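You operate a simulated robot arm through the tools that you are given. There is no shell and no other tool.

Carry out the task below with a simulated two-armed robot. There is one attempt and no reset: what you move stays moved.

JOB
Pick up the teal spanner with one hand, pass it to the other hand and put it on the top of the detector arch.

Only the result counts: the job must be done as asked and must still hold three seconds after the hand-in. Knocking over, shifting, dropping, spilling or breaking anything else fails it.

ROBOT AND FRAMES
Two 7-joint arms with two-finger parallel grippers on one trunk, on a base that drives. Base frame: it is fixed to the floor where the robot stands at the start and does not move with it; the origin is under the middle of the robot, x ahead of it, y to its left, z up. Lengths are in mm, angles in degrees, forces in N, time in s.
The left shoulder is at the start at [20, 113, 1247], the right one opposite. With the tool pointing down near the work surface each hand reaches from about 200 to 600 mm from the robot's upright axis, wherever it stands, measured 20 degrees to its own side. Places, roughly: top of the detector arch (86x20 cm) [-1620, 1580, 1100]. Payload 1.57 kg a hand.
Tool frame (each hand has its own): the origin (TCP) lies between the finger pads and is the grasp point; the fingertips stand 30 mm ahead of it; z points along the fingers, y is the line along which they close. Largest opening 80 mm; finger width 17, thickness 12; the body of the gripper, 40 by 82 mm, starts 80 mm behind the TCP.
Orientation is told as [roll, pitch, yaw] about the base's x, y, z axes, in that order, counted from this pose: with the fingers straight down and closing along the base's y, the tool's x points along the base's -x, its y along +y and its z along -z.

CONTROLS
- The arms move only by the tool jog_arm. It takes "left_rows", "right_rows" or both (then of equal length, played together; a hand with none holds still); each is a list of rows, each an object of numbers (a shift or turn left out is 0, a gripper value left out holds the last): "x", "y", "z": the shift along the tool's x, y, z in m; "wx", "wy", "wz": the turn, a rotation vector about the tool's x, y, z in degrees; "claw": the opening, from 0 (shut) to 1 (fully open). In form: [{"x": .., "y": .., "z": .., "wx": .., "wy": .., "wz": .., "claw": ..}, ...]. A call has 1 to 20 rows; each row shifts and turns the commanded pose from where the row before left it, along the tool's axes as they then stand. Rows are played at 5 a second. More than 50 mm and 8.6 degrees between two rows, or a gripper value outside its range, and nothing of the call is played. A pose out of reach is approached as far as the arm can. The call stops where the force on the tool passes 40 N (or 10 N more than at its start, if that is more) or the arm is blocked; 0.2 s more then pass. Each finger travels about 45 mm/s and halts on what it meets, pressing with about 37 N; the grip force reading is that of the motor and also rises with nothing between the fingers. The clock runs only during rows and for 0.2 s after the last one: add rows that do not move to give the fingers time. It gives the time, the measured TCP pose, the force on the tool (base axes), the opening and the grip force at its end, in the units of the frame above (readings bear some noise), with the torque about the TCP (base axes, N m) and any sound that the robot's microphone picked up.
- Cameras (640 x 400 px; columns grow to the right, rows downward): "scene" is now at [100.3, 12.3, 1373.5]; the picture's right is [0.13, -0.99, 0.00], its down [-0.55, -0.07, -0.83] and it looks along [0.83, 0.11, -0.55] (base axes); focal length 261 px, centre (320, 200). "left" rides on the left gripper at [72, 7, -122] in its tool frame; the picture's right is [-0.09, 1.00, 0.00], its down [-0.84, -0.08, -0.54] and it looks along [-0.54, -0.05, 0.84] (tool axes); focal length 238 px, centre (320, 200). "right" rides on the right gripper at [72, -7, -122] in its tool frame; the picture's right is [0.09, 1.00, 0.00], its down [-0.84, 0.08, -0.54] and it looks along [-0.54, 0.05, 0.84] (tool axes); focal length 238 px, centre (320, 200). There is no depth. A picture from a camera that has moved, and an enlarged one, comes with that camera's place and axes in the base frame and with its lens.
- snapshot(camera): a new picture of that camera. It takes no simulated time.
- move_column(by): slides the trunk up (or, below 0, down) by that many mm; the arms and the scene camera ride with it, the base frame stays. It gives what a move gives, with no picture.
- drive_base(legs): drives the robot by 1 to 6 legs, each [ahead, left, turn to the left] in mm, mm and degrees, along the robot's own axes; the way and the turn of a leg run together, so that a leg with both is an arc; at most 1500 mm and 180 degrees a leg. The arms and the cameras ride along, it lands a little off, and it stops where it bumps. It gives what a move gives.
- head_to(pan, tilt): turns the head with the scene camera to pan (to the left, within 80 degrees either way) and tilt (down, from -29 to 69), counted from straight ahead of the robot. It gives what a move gives.
- zoom(camera, box): a new picture of the part [left, top, right, bottom] of that camera's present view, enlarged. It takes no simulated time.
- close_job(): hands the job in; it is judged then, once.

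Places have to be worked out from the pictures, the camera data and where the tool is seen. Open the grippers and draw the arms clear of the work before you hand the job in, unless the task says otherwise.

The tools are called after "Call:" as name(argument=value, ...) on one line, values as JSON. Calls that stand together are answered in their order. jog_arm: Moves the arms, as the interface text tells. Its arguments: {"type":"object","properties":{"left_rows":{"type":"array","items":{"type":"object","properties":{"x":{"type":"number"},"y":{"type":"number"},"z":{"type":"number"},"wx":{"type":"number"},"wy":{"type":"number"},"wz":{"type":"number"},"claw":{"type":"number"}}}},"right_rows":{"type":"array","items":{"type":"object","properties":{"x":{"type":"number"},"y":{"type":"number"},"z":{"type":"number"},"wx":{"type":"number"},"wy":{"type":"number"},"wz":{"type":"number"},"claw":{"type":"number"}}}}},"required":[]} The other tools are called the same way: move_column (by) slides the trunk up or down; drive_base (legs) drives the base; head_to (pan, tilt) turns the head that bears the scene camera; snapshot (camera) takes a picture; zoom (camera, box) takes an enlarged picture of a part of a camera's view; close_job () hands the job in.

At the start:

```text
t: 0.0
left_tool_pos: [481.5, 262.5, 1158.5]
left_ee_rot: [0.1, 0.0, 0.0]
left_contact_force: [0.5, -0.5, -0.1]
left_torque: [-0.01, 0.01, 0.0]
left_gripper_width: 80.0
left_grip_force: 0.1
right_tool_pos: [378.4, -130.0, 1179.9]
right_ee_rot: [0.1, 0.0, -0.2]
right_contact_force: [0.2, -0.3, -0.6]
right_torque: [-0.06, 0.0, -0.01]
right_gripper_width: 80.1
right_grip_force: 0.1
trunk travel left (down, up): [-300.0, 270.0]
robot x, y, heading: [-1.8, 2.9, -0.2]
head pan, tilt: [7.6, 33.5]
```

scene: 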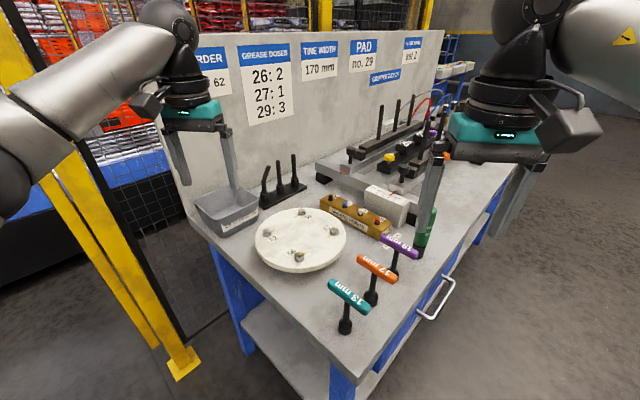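
right: 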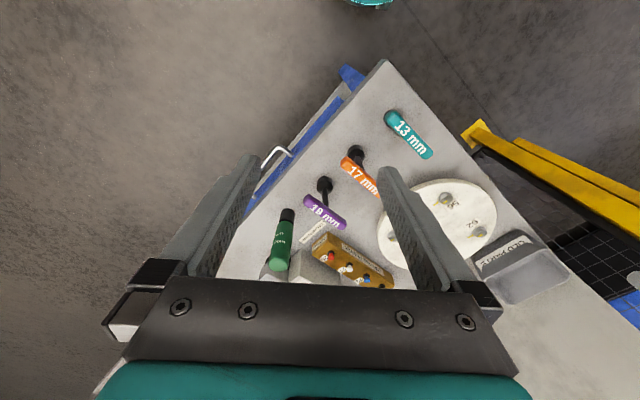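
left: 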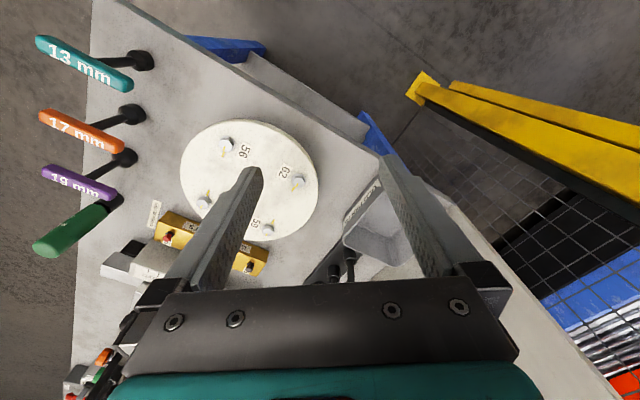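

I see three T-handled spanners; the teal one (13 mm) stands near the near corner of the bench. I look closer at it from all cameras before moving.

Call:
zoom(camera="scene", box=[240, 180, 480, 350])

Call:
zoom(camera="left", box=[0, 0, 240, 150])

Call:
zoom(camera="right", box=[280, 60, 520, 210])

```text
2.35 times, centred on (360, 265) of scene
camera zoom: at [100.3, 12.3, 1373.5], right [0.13, -0.99, 0.0], down [-0.55, -0.07, -0.83], along [0.83, 0.11, -0.55], focal length 615 px, centre (226, 47)
```

zoom: 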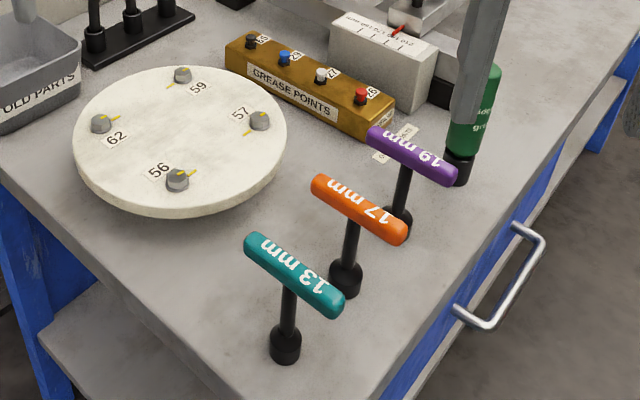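

```text
2.67 times, centred on (120, 75) of left
camera zoom: at [409.0, 270.1, 1280.6], right [0.09, 1.0, 0.0], down [0.84, -0.08, 0.54], along [0.54, -0.05, -0.84], focal length 636 px, centre (853, 533)
```

zoom: 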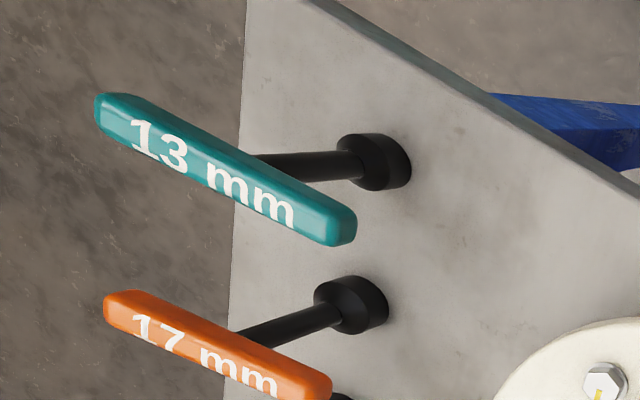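

```text
2.67 times, centred on (400, 135) of right
camera zoom: at [306.9, -136.4, 1301.5], right [-0.09, 1.0, 0.0], down [0.84, 0.08, 0.54], along [0.54, 0.05, -0.84], focal length 636 px, centre (107, 373)
```

zoom: 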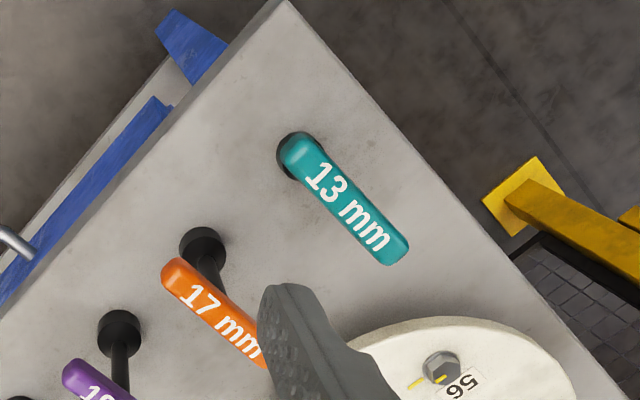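

The handle triangulates to about [400, 0, 969], axis about 55° from x, ~88 mm long, table near z≈855. I look around for the arch with the head turned left.

Call:
head_to(pan=80, tilt=15)

Call:
snapshot(camera="scene")

```text
t: 1.4
left_tool_pos: [482.7, 264.1, 1160.0]
left_ee_rot: [0.1, -0.1, 0.0]
left_contact_force: [0.0, 0.4, -0.7]
left_torque: [0.01, -0.01, -0.03]
left_gripper_width: 80.4
left_grip_force: 0.1
right_tool_pos: [378.8, -130.3, 1180.2]
right_ee_rot: [-0.1, -0.1, -0.1]
right_contact_force: [0.8, -0.1, -0.3]
right_torque: [0.02, -0.02, 0.01]
right_gripper_width: 79.8
right_grip_force: 0.0
trunk travel left (down, up): [-300.0, 270.0]
robot x, y, heading: [-0.8, 0.9, -0.1]
head pan, tilt: [80.0, 15.0]
```

```text
taken
camera scene: at [28.5, 92.6, 1403.1], right [0.98, -0.17, 0.0], down [-0.05, -0.26, -0.97], along [0.17, 0.95, -0.26], focal length 261 px, centre (320, 200)
```

scene: 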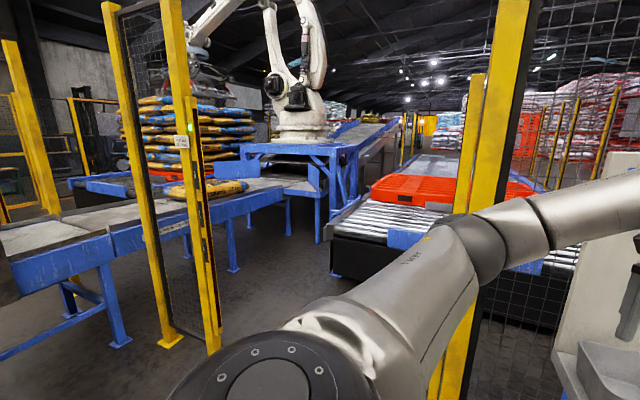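

The arch lies farther behind to the left; I will see it after turning. Now I aim the head back at the bench, and bring the right hand above the teal handle with yaw ≈ +55° so its fingers close across the handle.

Call:
head_to(pan=0, tilt=45)

Call:
jog_arm(right_rows=[{"y": 0.018, "wz": -8}, {"y": 0.018, "wz": -8}, {"wz": -8}, {"wz": -8}, {"wz": -8}, {"wz": -8}, {"wz": -7.5}, {}])

```text
t: 3.0
left_tool_pos: [480.8, 261.2, 1159.9]
left_ee_rot: [-0.1, 0.0, 0.1]
left_contact_force: [1.1, 0.5, 0.4]
left_torque: [0.01, 0.01, -0.03]
left_gripper_width: 80.0
left_grip_force: 0.0
right_tool_pos: [379.8, -130.5, 1180.4]
right_ee_rot: [0.0, 0.0, -0.1]
right_contact_force: [-0.7, 0.3, 1.2]
right_torque: [0.01, 0.01, -0.03]
right_gripper_width: 79.9
right_grip_force: 0.0
trunk travel left (down, up): [-300.0, 270.0]
robot x, y, heading: [2.7, -0.3, -0.1]
head pan, tilt: [0.0, 45.0]
```

```text
t: 4.8
left_tool_pos: [480.5, 262.5, 1161.1]
left_ee_rot: [0.0, 0.1, 0.0]
left_contact_force: [0.1, 1.1, 0.7]
left_torque: [0.06, 0.0, -0.02]
left_gripper_width: 80.0
left_grip_force: 0.1
right_tool_pos: [377.4, -94.7, 1179.7]
right_ee_rot: [-0.1, -0.1, 55.6]
right_contact_force: [0.2, -0.3, -0.4]
right_torque: [0.03, 0.0, -0.01]
right_gripper_width: 80.2
right_grip_force: 0.0
trunk travel left (down, up): [-300.0, 270.0]
robot x, y, heading: [-1.7, -5.2, -0.0]
head pan, tilt: [0.0, 45.0]
```

Yaw is right. Now I move the right hand over the handle at about z=1090, then look through its camera.

Call:
jog_arm(right_rows=[{"x": -0.0227, "y": 0.0087, "z": 0.0225}, {"x": -0.0227, "y": 0.0087, "z": 0.0225}, {"x": -0.0227, "y": 0.0087, "z": 0.0225}, {"x": -0.0227, "y": 0.0087, "z": 0.0225}, {}])

Call:
snapshot(camera="right")

Call:
snapshot(camera="scene")

Call:
snapshot(camera="left")

```text
t: 6.0
left_tool_pos: [480.0, 261.9, 1159.5]
left_ee_rot: [0.0, 0.0, 0.0]
left_contact_force: [0.1, -0.2, 0.0]
left_torque: [0.02, -0.02, -0.03]
left_gripper_width: 80.0
left_grip_force: 0.1
right_tool_pos: [400.0, -0.4, 1090.7]
right_ee_rot: [0.0, -0.1, 55.4]
right_contact_force: [-0.8, 0.2, -0.3]
right_torque: [0.01, -0.05, 0.01]
right_gripper_width: 80.3
right_grip_force: 0.1
trunk travel left (down, up): [-300.0, 270.0]
robot x, y, heading: [0.0, 2.4, -0.3]
head pan, tilt: [0.0, 45.0]
```

```text
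taken
camera right: at [364.1, -62.3, 1212.6], right [-0.87, 0.49, 0.0], down [0.41, 0.73, 0.54], along [0.27, 0.47, -0.84], focal length 238 px, centre (320, 200)
```

right: 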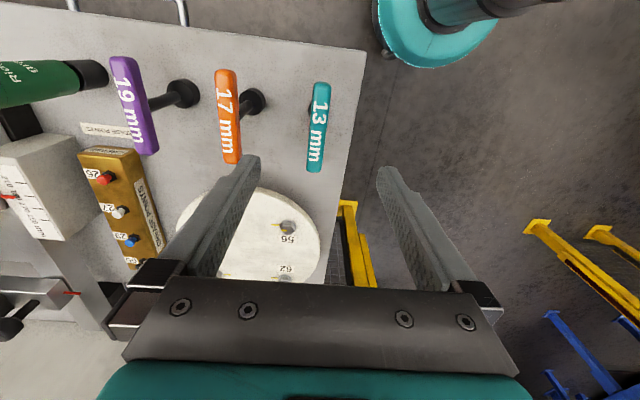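

```text
taken
camera scene: at [93.4, 0.4, 1356.3], right [0.0, -1.0, 0.0], down [-0.71, 0.0, -0.71], along [0.71, 0.0, -0.71], focal length 261 px, centre (320, 200)
```

scene: 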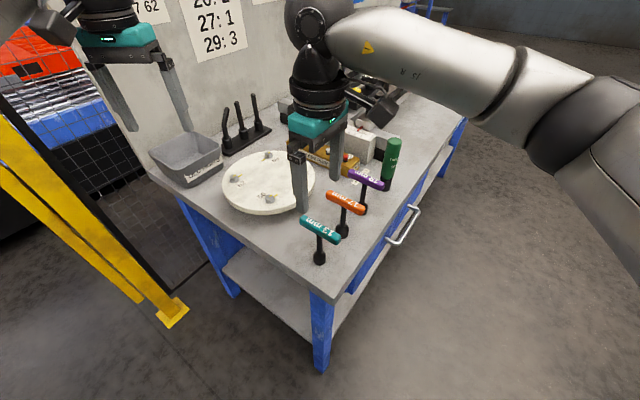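

```text
taken
camera left: at [409.0, 269.8, 1280.6], right [0.09, 1.0, 0.0], down [0.84, -0.08, 0.54], along [0.54, -0.05, -0.84], focal length 238 px, centre (320, 200)
```

left: 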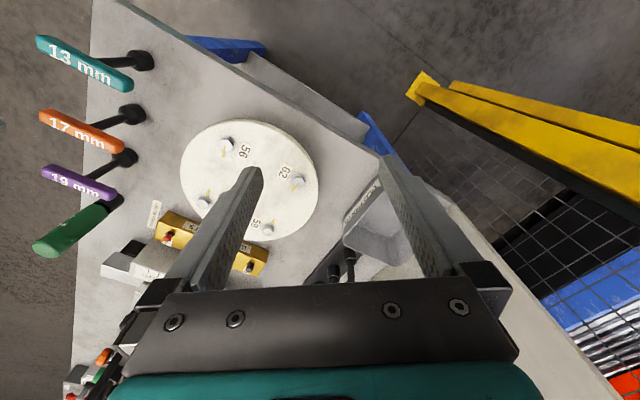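

The teal handle shows in the right camera near column 318, rows 84–172. I enlarge it to fix its centre and direction.

Call:
zoom(camera="right", box=[260, 60, 388, 140])

Call:
zoom(camera="right", box=[256, 70, 384, 190])

Call:
zoom(camera="scene", box=[270, 190, 370, 280])

```text
5.00 times, centred on (324, 100) of right
camera zoom: at [364.1, -62.3, 1212.6], right [-0.87, 0.49, 0.0], down [0.41, 0.73, 0.54], along [0.27, 0.47, -0.84], focal length 1192 px, centre (300, 700)
```

zoom: 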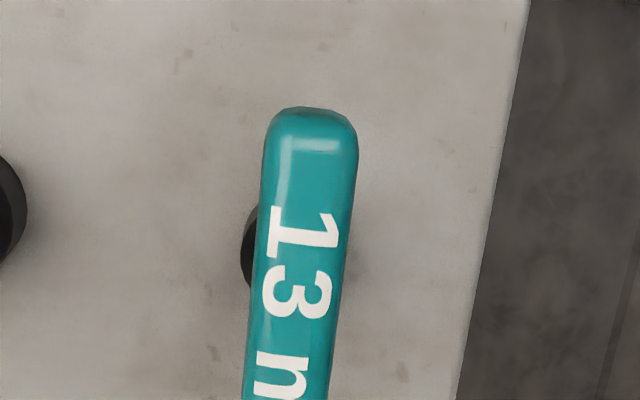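

```text
3.33 times, centred on (320, 130) of right
camera zoom: at [364.1, -62.3, 1212.6], right [-0.87, 0.49, 0.0], down [0.41, 0.73, 0.54], along [0.27, 0.47, -0.84], focal length 794 px, centre (320, 433)
```

zoom: 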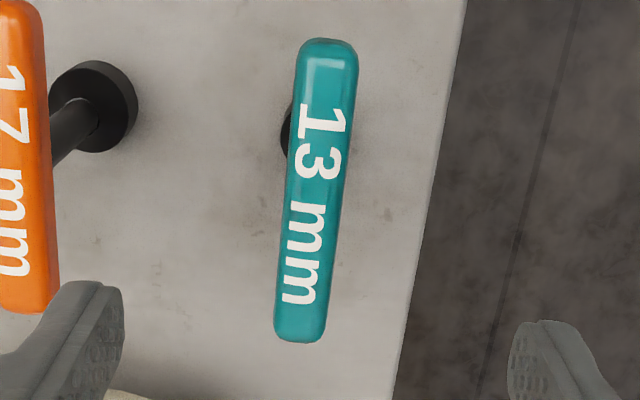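

```text
4.44 times, centred on (320, 235) of scene
camera zoom: at [93.4, 0.4, 1356.3], right [0.0, -1.0, 0.0], down [-0.71, 0.0, -0.71], along [0.71, 0.0, -0.71], focal length 1162 px, centre (320, 44)
```

zoom: 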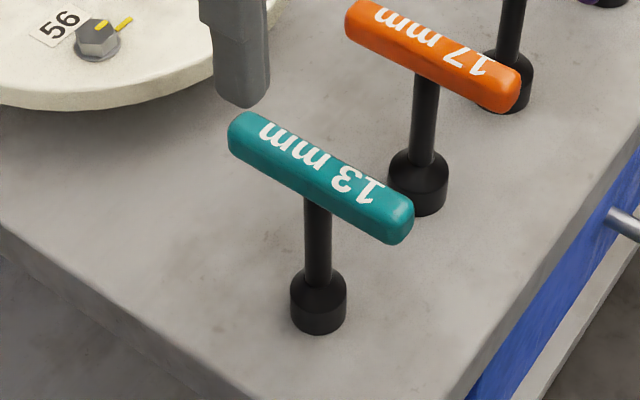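

The handle centre sits about 1 mm/−3 mm off in the tool frame, aligned within ~1°. I correct y by −3 mm and descend most of the way (TCP to about z=995).

Call:
jog_arm(right_rows=[{"y": -0.003, "z": 0.015}, {"z": 0.02}, {"z": 0.02}, {"z": 0.02}, {"z": 0.02}, {}])

Call:
snapshot(camera="right")

Call:
zoom(camera="scene", box=[250, 170, 390, 280])

Call:
zoom(camera="left", box=[0, 0, 240, 150])

```text
t: 7.4
left_tool_pos: [481.8, 262.6, 1159.9]
left_ee_rot: [0.0, 0.0, 0.0]
left_contact_force: [0.8, 0.0, 0.2]
left_torque: [-0.02, 0.0, -0.03]
left_gripper_width: 80.1
left_grip_force: 0.1
right_tool_pos: [400.0, -1.0, 994.5]
right_ee_rot: [0.1, 0.1, 55.4]
right_contact_force: [0.2, 0.2, -0.3]
right_torque: [0.01, 0.01, -0.01]
right_gripper_width: 79.9
right_grip_force: 0.0
trunk travel left (down, up): [-300.0, 270.0]
robot x, y, heading: [1.7, -0.5, 0.1]
head pan, tilt: [0.0, 45.0]
```

```text
taken
camera right: at [366.1, -64.5, 1116.6], right [-0.87, 0.49, 0.0], down [0.41, 0.73, 0.54], along [0.27, 0.47, -0.84], focal length 238 px, centre (320, 200)
```

right: 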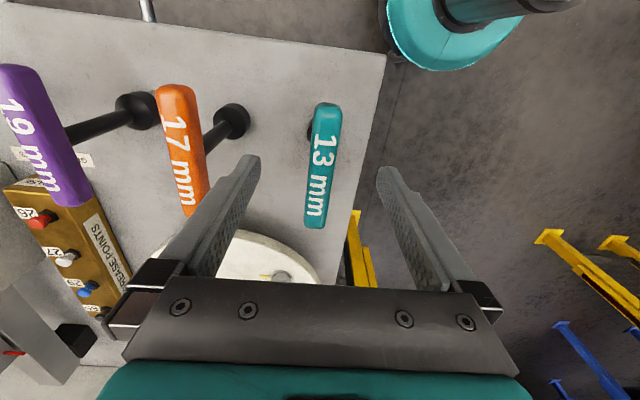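

```text
3.64 times, centred on (320, 225) of scene
camera zoom: at [93.5, 0.6, 1356.3], right [0.0, -1.0, 0.0], down [-0.71, 0.0, -0.71], along [0.71, 0.0, -0.71], focal length 950 px, centre (320, 109)
```

zoom: 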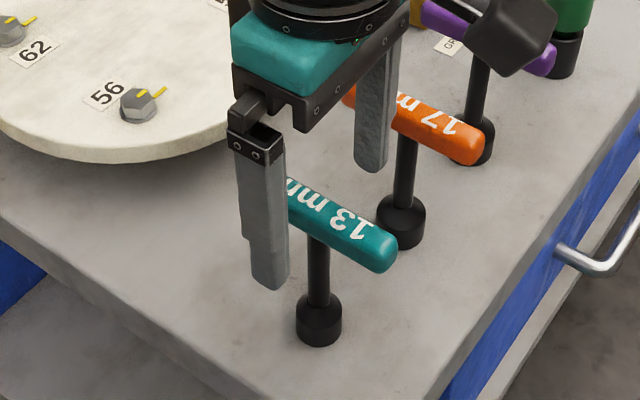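

```text
2.67 times, centred on (120, 75) of left
camera zoom: at [409.0, 270.1, 1280.6], right [0.09, 1.0, 0.0], down [0.84, -0.08, 0.54], along [0.54, -0.05, -0.84], focal length 636 px, centre (853, 533)
```

zoom: 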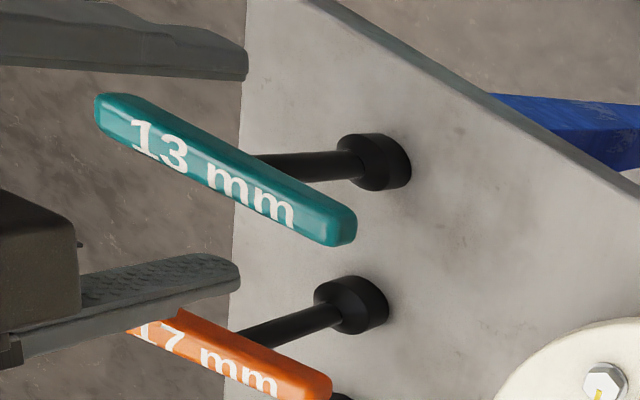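

Handle is now centred within ~1 mm. I descend the last 18 mm and close the fingers on the handle.

Call:
jog_arm(right_rows=[{"y": -0.001, "z": 0.009}, {"z": 0.009}, {}])

Call:
jog_arm(right_rows=[{"claw": 0.5}, {"claw": 0.3}, {"claw": 0.0}, {}, {}, {}, {}, {}])

Call:
snapshot(camera="right")

Call:
zoom(camera="scene", box=[250, 170, 390, 280])

Call:
zoom(camera="left", box=[0, 0, 240, 150])

```text
t: 8.2
left_tool_pos: [480.9, 262.8, 1160.0]
left_ee_rot: [0.0, 0.0, -0.1]
left_contact_force: [0.5, -0.2, 0.3]
left_torque: [0.04, -0.03, 0.0]
left_gripper_width: 79.9
left_grip_force: 0.0
right_tool_pos: [403.4, -1.7, 976.3]
right_ee_rot: [0.0, 0.0, 55.4]
right_contact_force: [-0.1, 0.0, 0.3]
right_torque: [-0.01, 0.01, -0.07]
right_gripper_width: 80.0
right_grip_force: 0.0
trunk travel left (down, up): [-300.0, 270.0]
robot x, y, heading: [0.2, -0.7, -0.2]
head pan, tilt: [0.0, 45.0]
```

```text
t: 10.0
left_tool_pos: [481.8, 262.1, 1159.8]
left_ee_rot: [0.0, 0.1, 0.0]
left_contact_force: [0.1, -0.4, -0.6]
left_torque: [0.0, 0.03, 0.02]
left_gripper_width: 80.0
left_grip_force: 0.1
right_tool_pos: [402.1, -2.8, 976.6]
right_ee_rot: [-0.1, 0.0, 55.3]
right_contact_force: [-0.9, 0.2, 0.0]
right_torque: [0.05, 0.02, 0.0]
right_gripper_width: 17.2
right_grip_force: 32.7
trunk travel left (down, up): [-300.0, 270.0]
robot x, y, heading: [1.8, 2.2, -0.1]
head pan, tilt: [0.0, 45.0]
```

```text
taken
camera right: at [366.8, -65.1, 1098.0], right [-0.87, 0.49, 0.0], down [0.41, 0.73, 0.54], along [0.27, 0.47, -0.84], focal length 238 px, centre (320, 200)
```

right: 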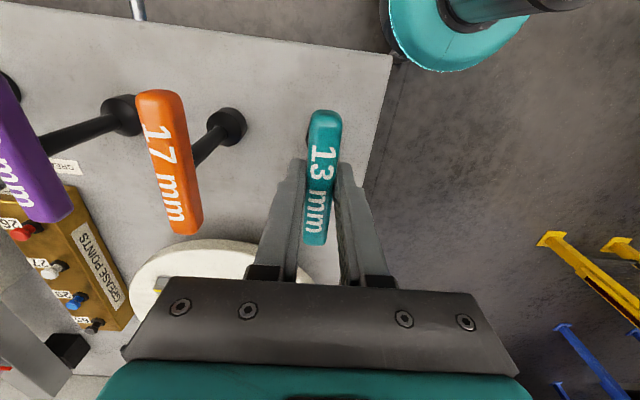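

```text
3.64 times, centred on (320, 225) of scene
camera zoom: at [93.5, 0.6, 1356.3], right [0.0, -1.0, 0.0], down [-0.71, 0.0, -0.71], along [0.71, 0.0, -0.71], focal length 950 px, centre (320, 109)
```

zoom: 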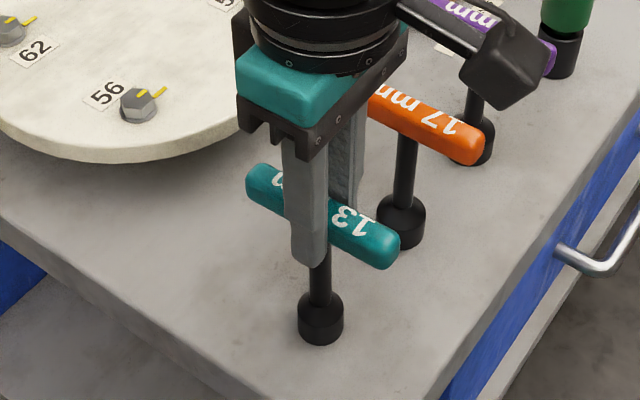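

```text
2.67 times, centred on (120, 75) of left
camera zoom: at [409.0, 270.1, 1280.6], right [0.09, 1.0, 0.0], down [0.84, -0.08, 0.54], along [0.54, -0.05, -0.84], focal length 636 px, centre (853, 533)
```

zoom: 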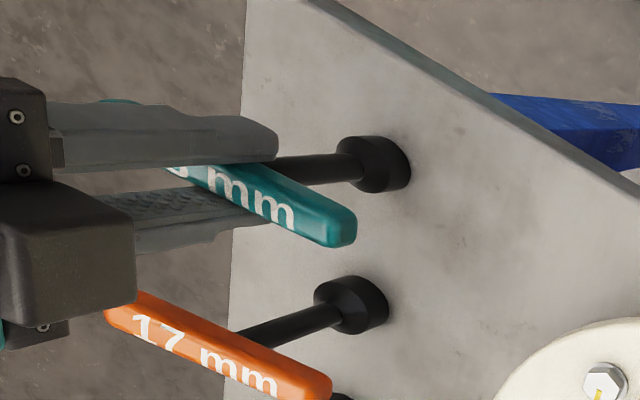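

Fingers hold the handle at 17.2 mm with 33 N. I lift straight up.

Call:
jog_arm(right_rows=[{"z": -0.005}, {"z": -0.01}, {"z": -0.015}, {"z": -0.02}, {"z": -0.02}, {"z": -0.02}, {"z": -0.02}, {"z": -0.02}, {"z": -0.02}, {}])

Call:
snapshot(camera="scene")

Call:
snapshot(camera="left")

Call:
snapshot(camera="right")

```text
t: 12.2
left_tool_pos: [482.1, 263.2, 1159.4]
left_ee_rot: [0.0, 0.0, 0.0]
left_contact_force: [-0.4, 0.0, -0.6]
left_torque: [0.01, 0.04, 0.01]
left_gripper_width: 80.0
left_grip_force: 0.0
right_tool_pos: [403.3, -3.3, 1127.3]
right_ee_rot: [0.1, 0.0, 55.4]
right_contact_force: [-0.2, 0.5, -1.9]
right_torque: [0.03, 0.01, 0.01]
right_gripper_width: 17.4
right_grip_force: 32.6
trunk travel left (down, up): [-300.0, 270.0]
robot x, y, heading: [-1.2, 1.2, -0.1]
head pan, tilt: [0.0, 45.0]
```

```text
taken
camera scene: at [93.7, 0.6, 1356.2], right [0.0, -1.0, 0.0], down [-0.71, 0.0, -0.71], along [0.71, 0.0, -0.71], focal length 261 px, centre (320, 200)
```

scene: 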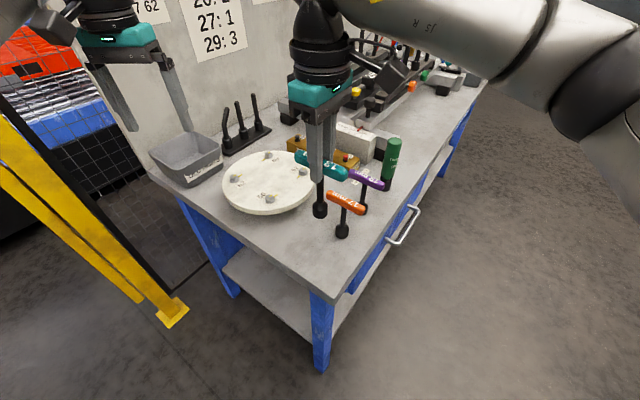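

```text
taken
camera left: at [409.2, 270.0, 1280.5], right [0.09, 1.0, 0.0], down [0.84, -0.08, 0.54], along [0.54, -0.05, -0.84], focal length 238 px, centre (320, 200)
```

left: 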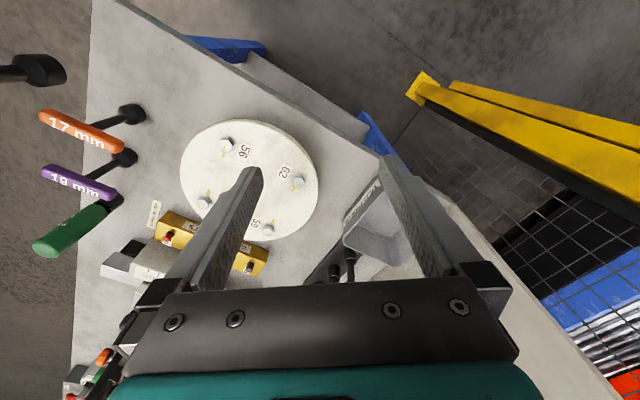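

```text
taken
camera right: at [367.2, -65.0, 1249.2], right [-0.87, 0.49, 0.0], down [0.41, 0.73, 0.54], along [0.27, 0.47, -0.84], focal length 238 px, centre (320, 200)
```

right: 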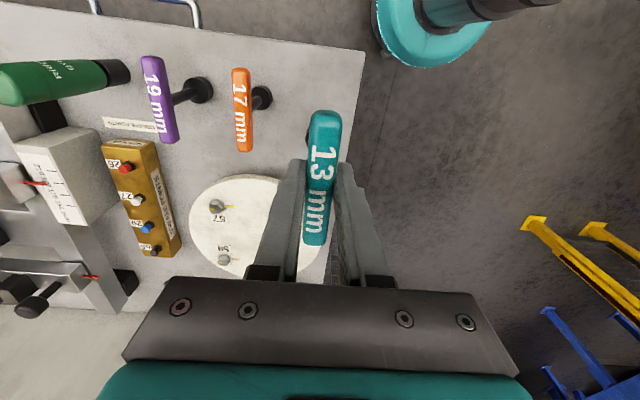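

The spanner is lifted cleanly (about 0.2 kg). For the handover I turn the right hand to yaw ≈ 20° and, at the same time, turn the left hand in place to yaw −70°, so it can later tilt and point inward.

Call:
jog_arm(right_rows=[{"wz": 5}, {"wz": 6}, {"wz": 6}, {"wz": 6}, {"wz": 6}, {"wz": 6.4}, {}, {}, {}, {}], left_rows=[{"wz": 7.8}, {"wz": 7.8}, {"wz": 7.8}, {"wz": 7.8}, {"wz": 7.8}, {"wz": 7.8}, {"wz": 7.8}, {"wz": 7.8}, {"wz": 7.6}, {}])

```text
t: 14.4
left_tool_pos: [482.1, 263.1, 1158.6]
left_ee_rot: [0.0, 0.0, -70.1]
left_contact_force: [0.9, 0.2, 1.0]
left_torque: [-0.03, 0.02, 0.03]
left_gripper_width: 80.1
left_grip_force: 0.0
right_tool_pos: [403.0, -0.5, 1127.2]
right_ee_rot: [0.0, 0.0, 20.1]
right_contact_force: [0.4, -0.9, -3.0]
right_torque: [0.0, -0.03, 0.01]
right_gripper_width: 17.6
right_grip_force: 32.6
trunk travel left (down, up): [-300.0, 270.0]
robot x, y, heading: [-4.2, 3.9, -0.1]
head pan, tilt: [0.0, 45.0]
```

Both turns are done. Next the right hand moves out to about [470, −70], while the left hand tilts up to 25° below horizontal.

Call:
jog_arm(right_rows=[{"x": -0.008, "y": -0.017}, {"x": -0.008, "y": -0.017}, {"x": -0.008, "y": -0.017}, {"x": -0.008, "y": -0.017}, {"x": -0.008, "y": -0.017}, {}, {}, {}, {}], left_rows=[{"wy": -8.1}, {"wy": -8.1}, {"wy": -8.1}, {"wy": -8.1}, {"wy": -8.1}, {"wy": -8.1}, {"wy": -8.1}, {"wy": -8.3}, {}])

Call:
snapshot(camera="scene")

Call:
snapshot(camera="left")

```text
t: 16.4
left_tool_pos: [480.0, 262.4, 1160.5]
left_ee_rot: [0.1, -65.2, -69.9]
left_contact_force: [-0.1, 0.6, 0.1]
left_torque: [-0.01, 0.0, 0.02]
left_gripper_width: 80.0
left_grip_force: 0.0
right_tool_pos: [470.0, -68.0, 1126.4]
right_ee_rot: [0.0, -0.1, 20.0]
right_contact_force: [0.4, 0.0, -1.7]
right_torque: [0.0, 0.01, -0.01]
right_gripper_width: 17.6
right_grip_force: 32.0
trunk travel left (down, up): [-300.0, 270.0]
robot x, y, heading: [-0.5, 0.8, -0.1]
head pan, tilt: [0.0, 45.0]
```

```text
taken
camera scene: at [93.6, 0.5, 1356.3], right [0.0, -1.0, 0.0], down [-0.71, 0.0, -0.71], along [0.71, 0.0, -0.71], focal length 261 px, centre (320, 200)
```

scene: 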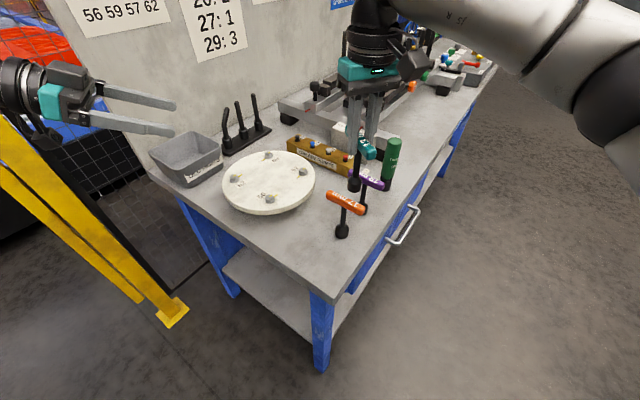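

```text
taken
camera left: at [438.5, 397.6, 1144.7], right [0.95, 0.31, 0.08], down [-0.12, 0.1, 0.99], along [0.29, -0.95, 0.14], focal length 238 px, centre (320, 200)
```

left: 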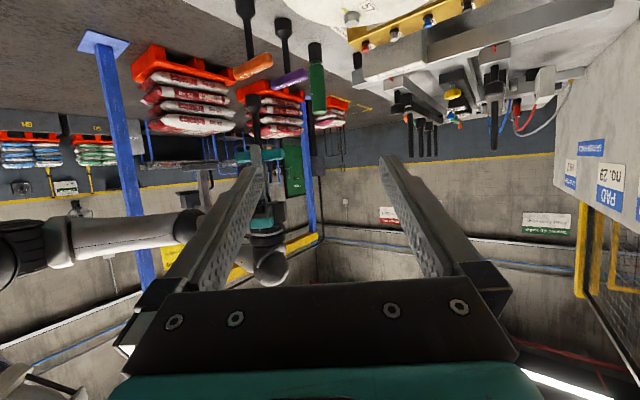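

The left hand now points inward, 25° down. I bring it to a standoff about 130 mm short of the shaft, on the line of approach.

Call:
jog_arm(left_rows=[{"x": -0.0055, "y": -0.0156, "z": 0.0235}, {"x": -0.0055, "y": -0.0156, "z": 0.0235}, {"x": -0.0055, "y": -0.0156, "z": 0.0235}, {"x": -0.0055, "y": -0.0156, "z": 0.0235}, {"x": -0.0055, "y": -0.0156, "z": 0.0235}, {"x": -0.0055, "y": -0.0156, "z": 0.0235}, {"x": -0.0055, "y": -0.0156, "z": 0.0235}, {"x": -0.0055, "y": -0.0156, "z": 0.0235}, {}])

Call:
snapshot(camera="scene")

Call:
snapshot(camera="left")

Call:
snapshot(camera="right")

```text
t: 18.4
left_tool_pos: [427.9, 43.2, 1120.3]
left_ee_rot: [-0.1, -65.0, -69.9]
left_contact_force: [0.7, -0.2, 0.5]
left_torque: [-0.03, -0.01, -0.02]
left_gripper_width: 80.1
left_grip_force: 0.1
right_tool_pos: [470.2, -67.8, 1126.8]
right_ee_rot: [0.0, 0.0, 20.0]
right_contact_force: [-0.4, 0.0, -2.1]
right_torque: [0.03, 0.02, 0.02]
right_gripper_width: 17.5
right_grip_force: 32.0
trunk travel left (down, up): [-300.0, 270.0]
robot x, y, heading: [0.1, -0.2, -0.1]
head pan, tilt: [0.0, 45.0]
```

```text
taken
camera scene: at [93.7, 0.7, 1356.3], right [0.0, -1.0, 0.0], down [-0.71, 0.0, -0.71], along [0.71, 0.0, -0.71], focal length 261 px, centre (320, 200)
```

scene: 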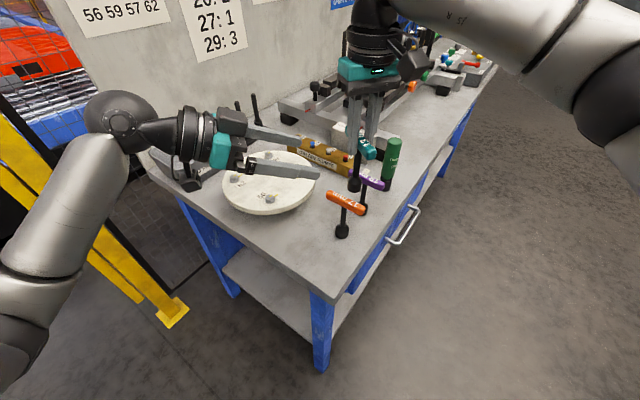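

```text
taken
camera left: at [386.4, 178.6, 1105.5], right [0.95, 0.31, 0.08], down [-0.12, 0.1, 0.99], along [0.29, -0.95, 0.13], focal length 238 px, centre (320, 200)
```

left: 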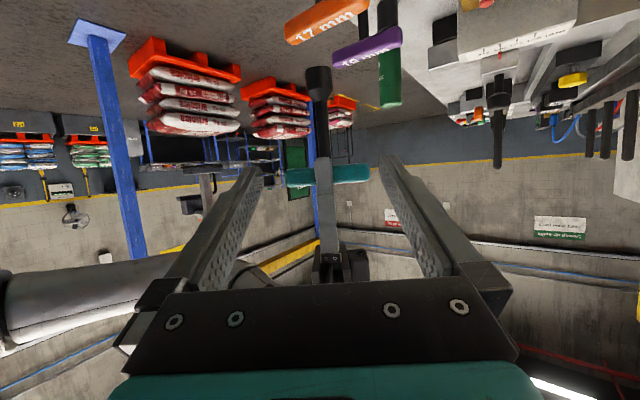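

```text
taken
camera right: at [404.0, -98.4, 1247.5], right [-0.43, 0.9, 0.0], down [0.76, 0.36, 0.54], along [0.49, 0.23, -0.84], focal length 238 px, centre (320, 200)
```

right: 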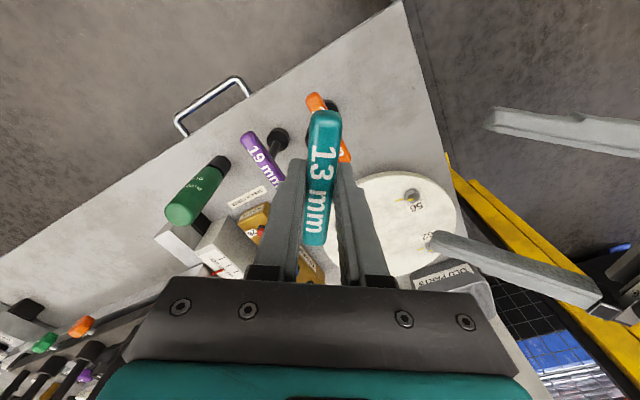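

The left camera shows the spanner between its fingers (picture upside down: socket at the top, handle below). I enlarge to work out the shaft position in the left tool frame.

Call:
zoom(camera="left", box=[240, 50, 400, 210])

Call:
zoom(camera="scene", box=[280, 60, 420, 200])

```text
2.50 times, centred on (320, 130) of left
camera zoom: at [386.4, 178.6, 1105.5], right [0.95, 0.31, 0.08], down [-0.12, 0.1, 0.99], along [0.29, -0.95, 0.13], focal length 596 px, centre (320, 375)
```

zoom: 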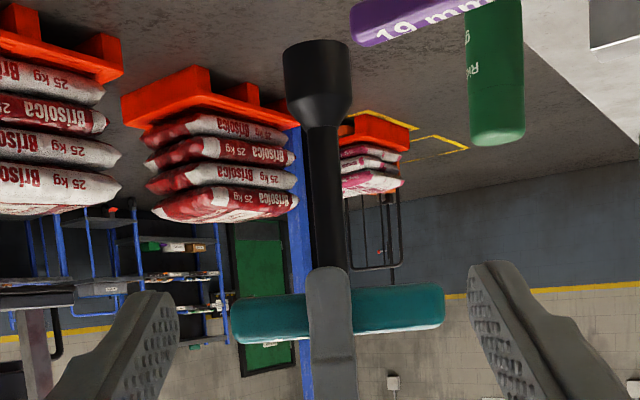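

```text
2.86 times, centred on (350, 130) of scene
camera zoom: at [93.7, 0.7, 1356.3], right [0.0, -1.0, 0.0], down [-0.71, 0.0, -0.71], along [0.71, 0.0, -0.71], focal length 747 px, centre (234, 400)
```

zoom: 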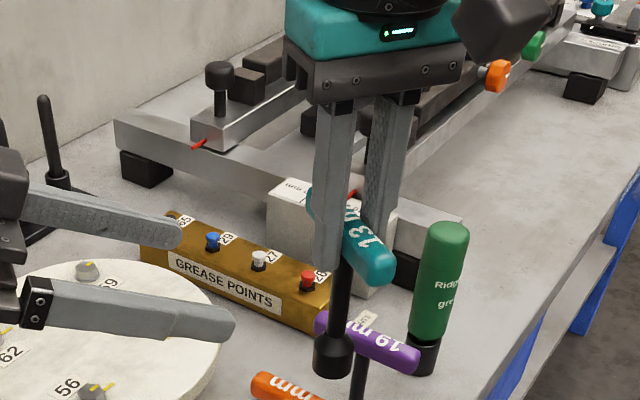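

The shaft lies about 3 mm to +y in the left tool frame and ~131 mm ahead; the socket ends at z≈1036 and the right fingertips at z≈1097, so a grip at z≈1067 fits between. I approach with the left hand open.

Call:
jog_arm(left_rows=[{"y": 0.0033, "z": 0.018}, {"z": 0.0225}, {"z": 0.0225}, {"x": -0.001, "z": 0.0225}, {"z": 0.0225}, {"x": -0.001, "z": 0.022}, {}])

Call:
snapshot(camera="left")

Call:
zoom(camera="scene", box=[280, 60, 420, 200])

Call:
snapshot(camera="right")

```text
t: 20.0
left_tool_pos: [471.5, -69.0, 1066.7]
left_ee_rot: [0.0, -64.9, -70.1]
left_contact_force: [0.0, 0.4, -0.7]
left_torque: [0.01, -0.01, -0.03]
left_gripper_width: 79.9
left_grip_force: 0.0
right_tool_pos: [469.0, -68.0, 1125.2]
right_ee_rot: [0.0, -0.1, 20.0]
right_contact_force: [0.1, 0.6, -2.2]
right_torque: [-0.01, 0.02, 0.02]
right_gripper_width: 17.5
right_grip_force: 32.3
trunk travel left (down, up): [-300.0, 270.0]
robot x, y, heading: [-0.0, -2.5, 0.1]
head pan, tilt: [0.0, 45.0]
```

```text
taken
camera left: at [429.3, 66.3, 1051.5], right [0.95, 0.3, 0.08], down [-0.12, 0.1, 0.99], along [0.29, -0.95, 0.13], focal length 238 px, centre (320, 200)
```

left: 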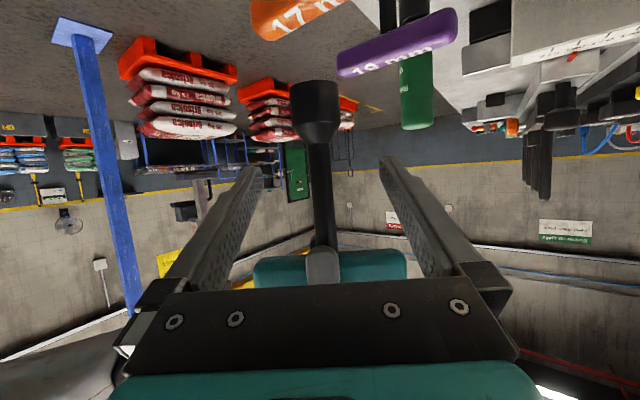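

```text
2.86 times, centred on (350, 130) of scene
camera zoom: at [93.6, 0.7, 1356.3], right [0.0, -1.0, 0.0], down [-0.71, 0.0, -0.71], along [0.71, 0.0, -0.71], focal length 747 px, centre (234, 400)
```

zoom: 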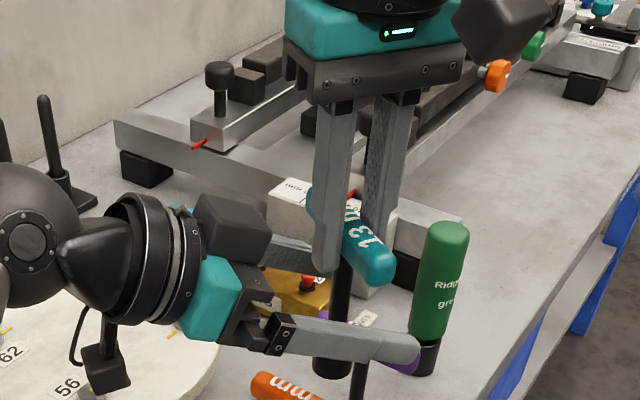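

```text
taken
camera right: at [403.9, -98.4, 1247.5], right [-0.43, 0.9, 0.0], down [0.76, 0.36, 0.54], along [0.49, 0.23, -0.84], focal length 238 px, centre (320, 200)
```

right: 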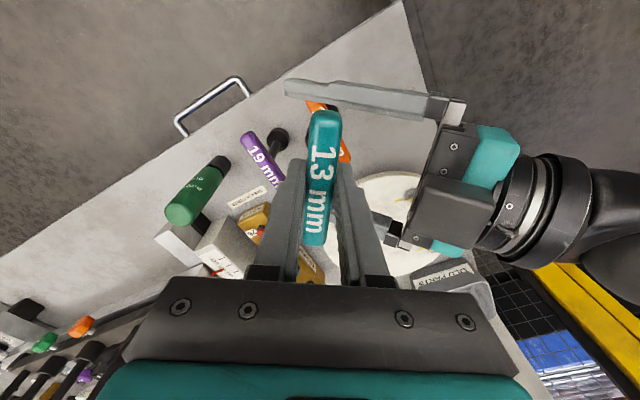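

The shaft lies between the left pads about 2 mm to +y. I nudge by that amount and close the left fingers on the shaft.

Call:
jog_arm(left_rows=[{"y": 0.0018}, {"claw": 0.5}, {"claw": 0.3}, {"claw": 0.2}, {"claw": 0.0}, {}, {}, {}, {}])

Call:
zoom(camera="scene", box=[280, 60, 420, 200])

Call:
snapshot(camera="left")

Call:
snapshot(camera="right")

```text
t: 22.0
left_tool_pos: [473.3, -68.4, 1066.8]
left_ee_rot: [-0.2, -65.0, -69.9]
left_contact_force: [-4.1, -0.2, 1.0]
left_torque: [-0.05, -0.05, -0.02]
left_gripper_width: 12.3
left_grip_force: 29.6
right_tool_pos: [470.0, -67.9, 1124.3]
right_ee_rot: [0.0, 0.0, 19.9]
right_contact_force: [3.8, 0.0, -3.2]
right_torque: [0.07, -0.25, 0.03]
right_gripper_width: 17.4
right_grip_force: 31.9
trunk travel left (down, up): [-300.0, 270.0]
robot x, y, heading: [0.2, 0.2, -0.2]
head pan, tilt: [0.0, 45.0]
```

```text
2.86 times, centred on (350, 130) of scene
camera zoom: at [93.7, 0.6, 1356.2], right [0.0, -1.0, 0.0], down [-0.71, 0.0, -0.71], along [0.71, 0.0, -0.71], focal length 747 px, centre (234, 400)
```

zoom: 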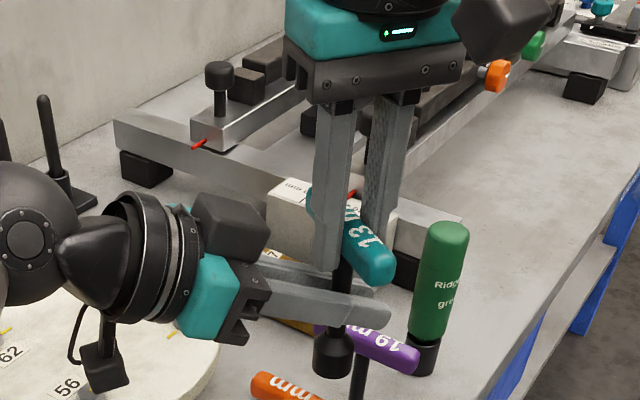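

```text
taken
camera left: at [430.8, 67.2, 1051.3], right [0.95, 0.3, 0.08], down [-0.12, 0.1, 0.99], along [0.29, -0.95, 0.13], focal length 238 px, centre (320, 200)
```

left: 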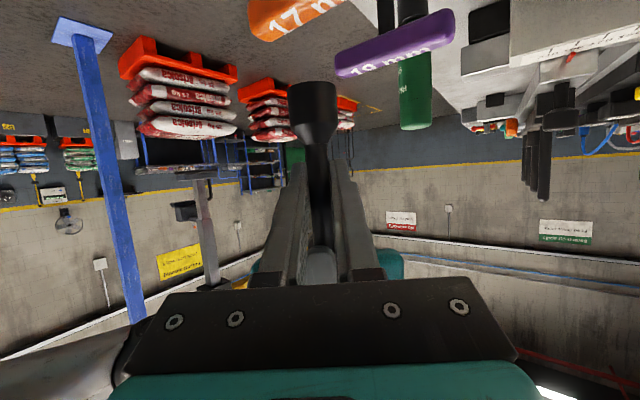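

```text
taken
camera right: at [404.1, -98.5, 1247.5], right [-0.43, 0.9, 0.0], down [0.76, 0.36, 0.54], along [0.49, 0.23, -0.84], focal length 238 px, centre (320, 200)
```

right: 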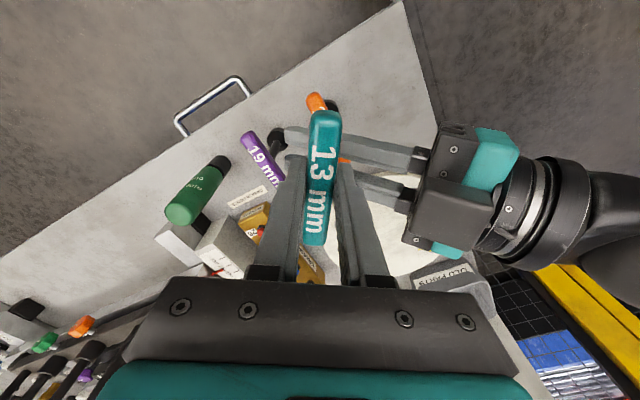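

Left holds the shaft at 12.3 mm, 30 N. There is ~4 N sideways between the hands; I ease the left hand by 1 mm in −y to reduce the strain.

Call:
jog_arm(left_rows=[{"y": -0.001}, {}, {}])

```text
t: 22.8
left_tool_pos: [472.4, -67.4, 1066.6]
left_ee_rot: [-0.1, -65.0, -69.9]
left_contact_force: [-0.2, -1.4, 0.3]
left_torque: [0.02, 0.04, -0.02]
left_gripper_width: 12.4
left_grip_force: 29.1
right_tool_pos: [468.7, -68.4, 1126.1]
right_ee_rot: [-0.1, -0.1, 20.1]
right_contact_force: [0.4, 1.7, -0.9]
right_torque: [0.02, -0.09, 0.03]
right_gripper_width: 17.8
right_grip_force: 31.9
trunk travel left (down, up): [-300.0, 270.0]
robot x, y, heading: [-2.4, 1.5, 0.0]
head pan, tilt: [0.0, 45.0]
```

Strain is nearly gone. Now I open the right hand only partway (to ~34 mm), so as not to touch the left gripper.

Call:
jog_arm(right_rows=[{"claw": 0.25}, {"claw": 0.3}, {"claw": 0.36}, {"claw": 0.42}, {}, {}])

Call:
snapshot(camera="right")

Call:
zoom(camera="scene", box=[280, 60, 420, 200])

```text
t: 24.2
left_tool_pos: [471.7, -66.7, 1066.6]
left_ee_rot: [-0.1, -64.9, -69.9]
left_contact_force: [0.0, 0.5, 0.1]
left_torque: [0.01, -0.01, 0.0]
left_gripper_width: 12.3
left_grip_force: 29.3
right_tool_pos: [470.4, -67.8, 1124.9]
right_ee_rot: [0.0, 0.1, 20.0]
right_contact_force: [0.2, 0.0, 0.1]
right_torque: [-0.01, -0.01, -0.01]
right_gripper_width: 33.5
right_grip_force: 0.1
trunk travel left (down, up): [-300.0, 270.0]
robot x, y, heading: [-0.8, -1.7, 0.6]
head pan, tilt: [0.0, 45.0]
```

```text
taken
camera right: at [404.0, -98.5, 1247.5], right [-0.43, 0.9, 0.0], down [0.76, 0.36, 0.54], along [0.49, 0.23, -0.84], focal length 238 px, centre (320, 200)
```

right: 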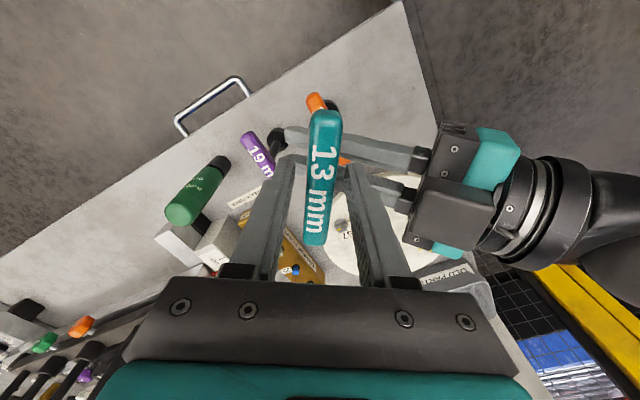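

```text
2.86 times, centred on (350, 130) of scene
camera zoom: at [93.7, 0.6, 1356.2], right [0.0, -1.0, 0.0], down [-0.71, 0.0, -0.71], along [0.71, 0.0, -0.71], focal length 747 px, centre (234, 400)
```

zoom: 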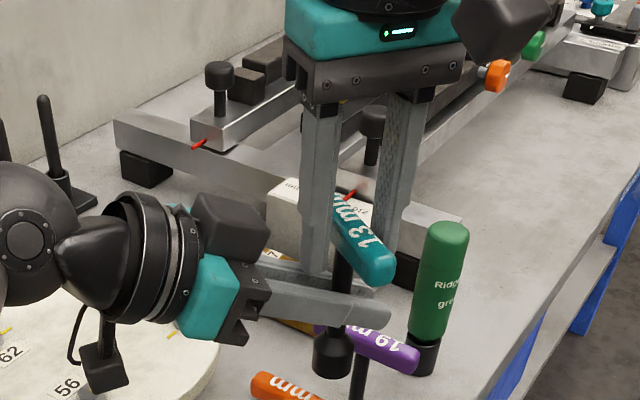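

The left hand alone holds the spanner and it did not shift. I raise the right hand straight up, clear of the handle.

Call:
jog_arm(right_rows=[{"z": -0.01}, {"z": -0.02}, {"z": -0.02}, {"z": -0.02}, {"z": -0.02}, {}])

Call:
snapshot(camera="scene")

Call:
snapshot(camera="left")

```text
t: 25.6
left_tool_pos: [472.7, -68.1, 1066.1]
left_ee_rot: [-0.1, -65.0, -69.9]
left_contact_force: [0.0, -0.7, 0.9]
left_torque: [0.01, 0.0, 0.03]
left_gripper_width: 12.4
left_grip_force: 29.3
right_tool_pos: [470.6, -69.6, 1217.6]
right_ee_rot: [0.0, 0.0, 20.0]
right_contact_force: [1.0, 0.2, -0.3]
right_torque: [0.02, -0.01, 0.03]
right_gripper_width: 33.4
right_grip_force: 0.0
trunk travel left (down, up): [-300.0, 270.0]
robot x, y, heading: [0.1, 1.6, -0.0]
head pan, tilt: [0.0, 45.0]
```

```text
taken
camera scene: at [93.7, 0.5, 1356.2], right [0.0, -1.0, 0.0], down [-0.71, 0.0, -0.71], along [0.71, 0.0, -0.71], focal length 261 px, centre (320, 200)
```

scene: 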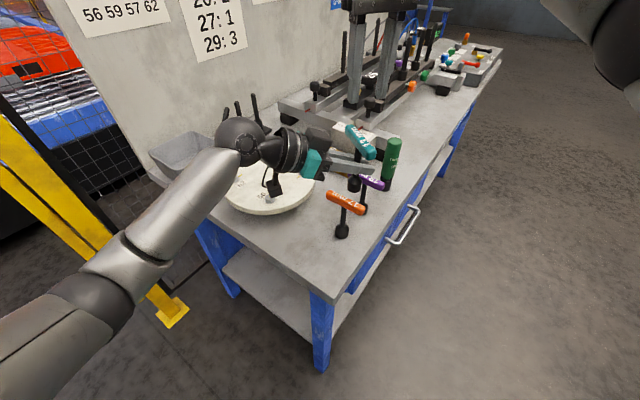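

```text
taken
camera left: at [430.3, 67.3, 1051.6], right [0.95, 0.3, 0.08], down [-0.12, 0.1, 0.99], along [0.29, -0.95, 0.13], focal length 238 px, centre (320, 200)
```

left: 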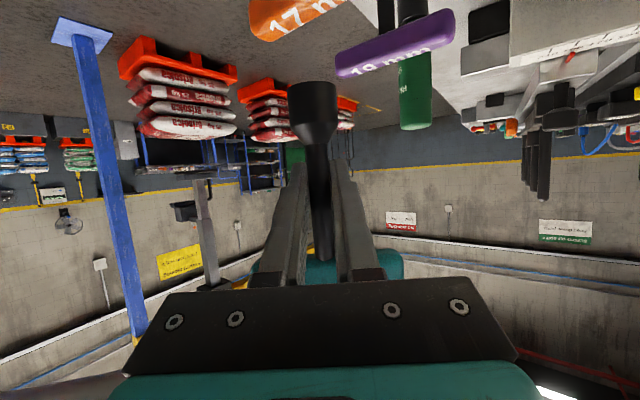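

The left hand holds the spanner upright and firm. I draw the right hand back to the right side, then look around for the way to the arch.

Call:
jog_arm(right_rows=[{"x": 0.0227, "y": -0.0215}, {"x": 0.0227, "y": -0.0215}, {"x": 0.0227, "y": -0.0215}, {"x": 0.0227, "y": -0.0215}, {"x": 0.0227, "y": -0.0215}, {}])

Call:
head_to(pan=-80, tilt=20)

Call:
snapshot(camera="scene")

Call:
head_to(pan=80, tilt=35)

Call:
snapshot(camera="scene")

```text
t: 27.0
left_tool_pos: [472.6, -67.6, 1066.4]
left_ee_rot: [0.0, -65.0, -69.8]
left_contact_force: [0.5, 0.8, -0.4]
left_torque: [0.0, -0.01, 0.01]
left_gripper_width: 12.6
left_grip_force: 29.6
right_tool_pos: [399.7, -210.3, 1214.9]
right_ee_rot: [0.0, 0.0, 20.0]
right_contact_force: [-0.1, 0.7, 0.6]
right_torque: [0.0, 0.01, 0.03]
right_gripper_width: 33.7
right_grip_force: 0.0
trunk travel left (down, up): [-300.0, 270.0]
robot x, y, heading: [-2.2, 1.0, 0.2]
head pan, tilt: [0.0, 45.0]
```

```text
t: 28.5
left_tool_pos: [472.0, -67.7, 1066.9]
left_ee_rot: [-0.2, -65.0, -69.9]
left_contact_force: [-0.3, -0.1, 0.1]
left_torque: [-0.04, 0.01, 0.01]
left_gripper_width: 12.3
left_grip_force: 29.9
right_tool_pos: [399.0, -209.0, 1215.5]
right_ee_rot: [0.0, -0.1, 19.9]
right_contact_force: [-0.2, 0.0, 1.1]
right_torque: [-0.03, -0.01, -0.02]
right_gripper_width: 33.8
right_grip_force: 0.1
trunk travel left (down, up): [-300.0, 270.0]
robot x, y, heading: [3.8, -2.9, 0.1]
head pan, tilt: [-80.0, 20.0]
```

```text
taken
camera scene: at [28.6, -91.1, 1394.9], right [-0.98, -0.17, 0.0], down [-0.06, 0.34, -0.94], along [0.16, -0.93, -0.34], focal length 261 px, centre (320, 200)
```

scene: 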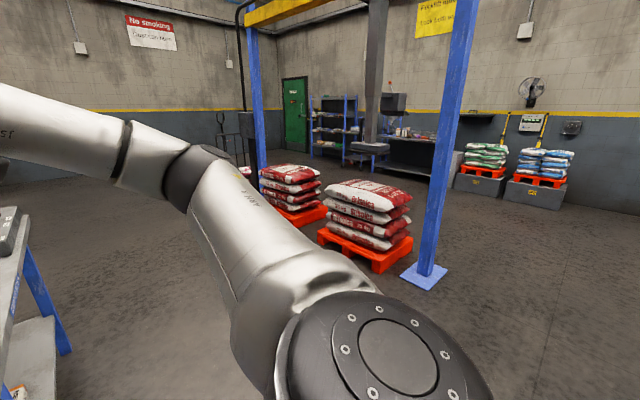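

```text
t: 31.0
left_tool_pos: [471.6, -68.9, 1066.1]
left_ee_rot: [-0.1, -64.9, -69.9]
left_contact_force: [1.3, 0.4, -0.4]
left_torque: [-0.02, 0.01, 0.02]
left_gripper_width: 12.6
left_grip_force: 29.1
right_tool_pos: [398.9, -208.8, 1215.2]
right_ee_rot: [0.0, -0.1, 20.0]
right_contact_force: [-0.8, 0.0, -0.7]
right_torque: [0.0, 0.0, -0.02]
right_gripper_width: 33.7
right_grip_force: 0.1
trunk travel left (down, up): [-300.0, 270.0]
robot x, y, heading: [-0.0, -0.1, -0.0]
head pan, tilt: [80.0, 35.0]
```

```text
taken
camera scene: at [27.7, 87.3, 1371.1], right [0.98, -0.17, 0.0], down [-0.1, -0.56, -0.82], along [0.14, 0.81, -0.57], focal length 261 px, centre (320, 200)
```

scene: 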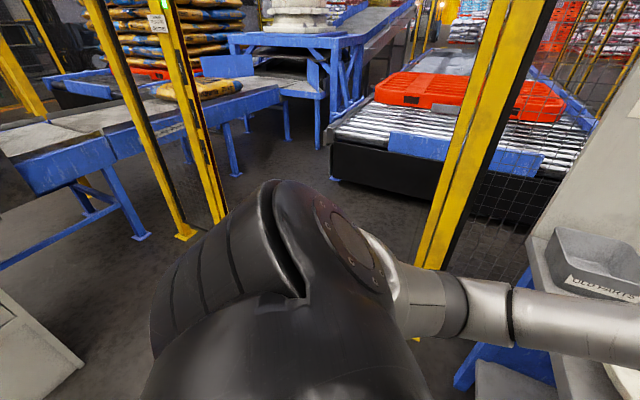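

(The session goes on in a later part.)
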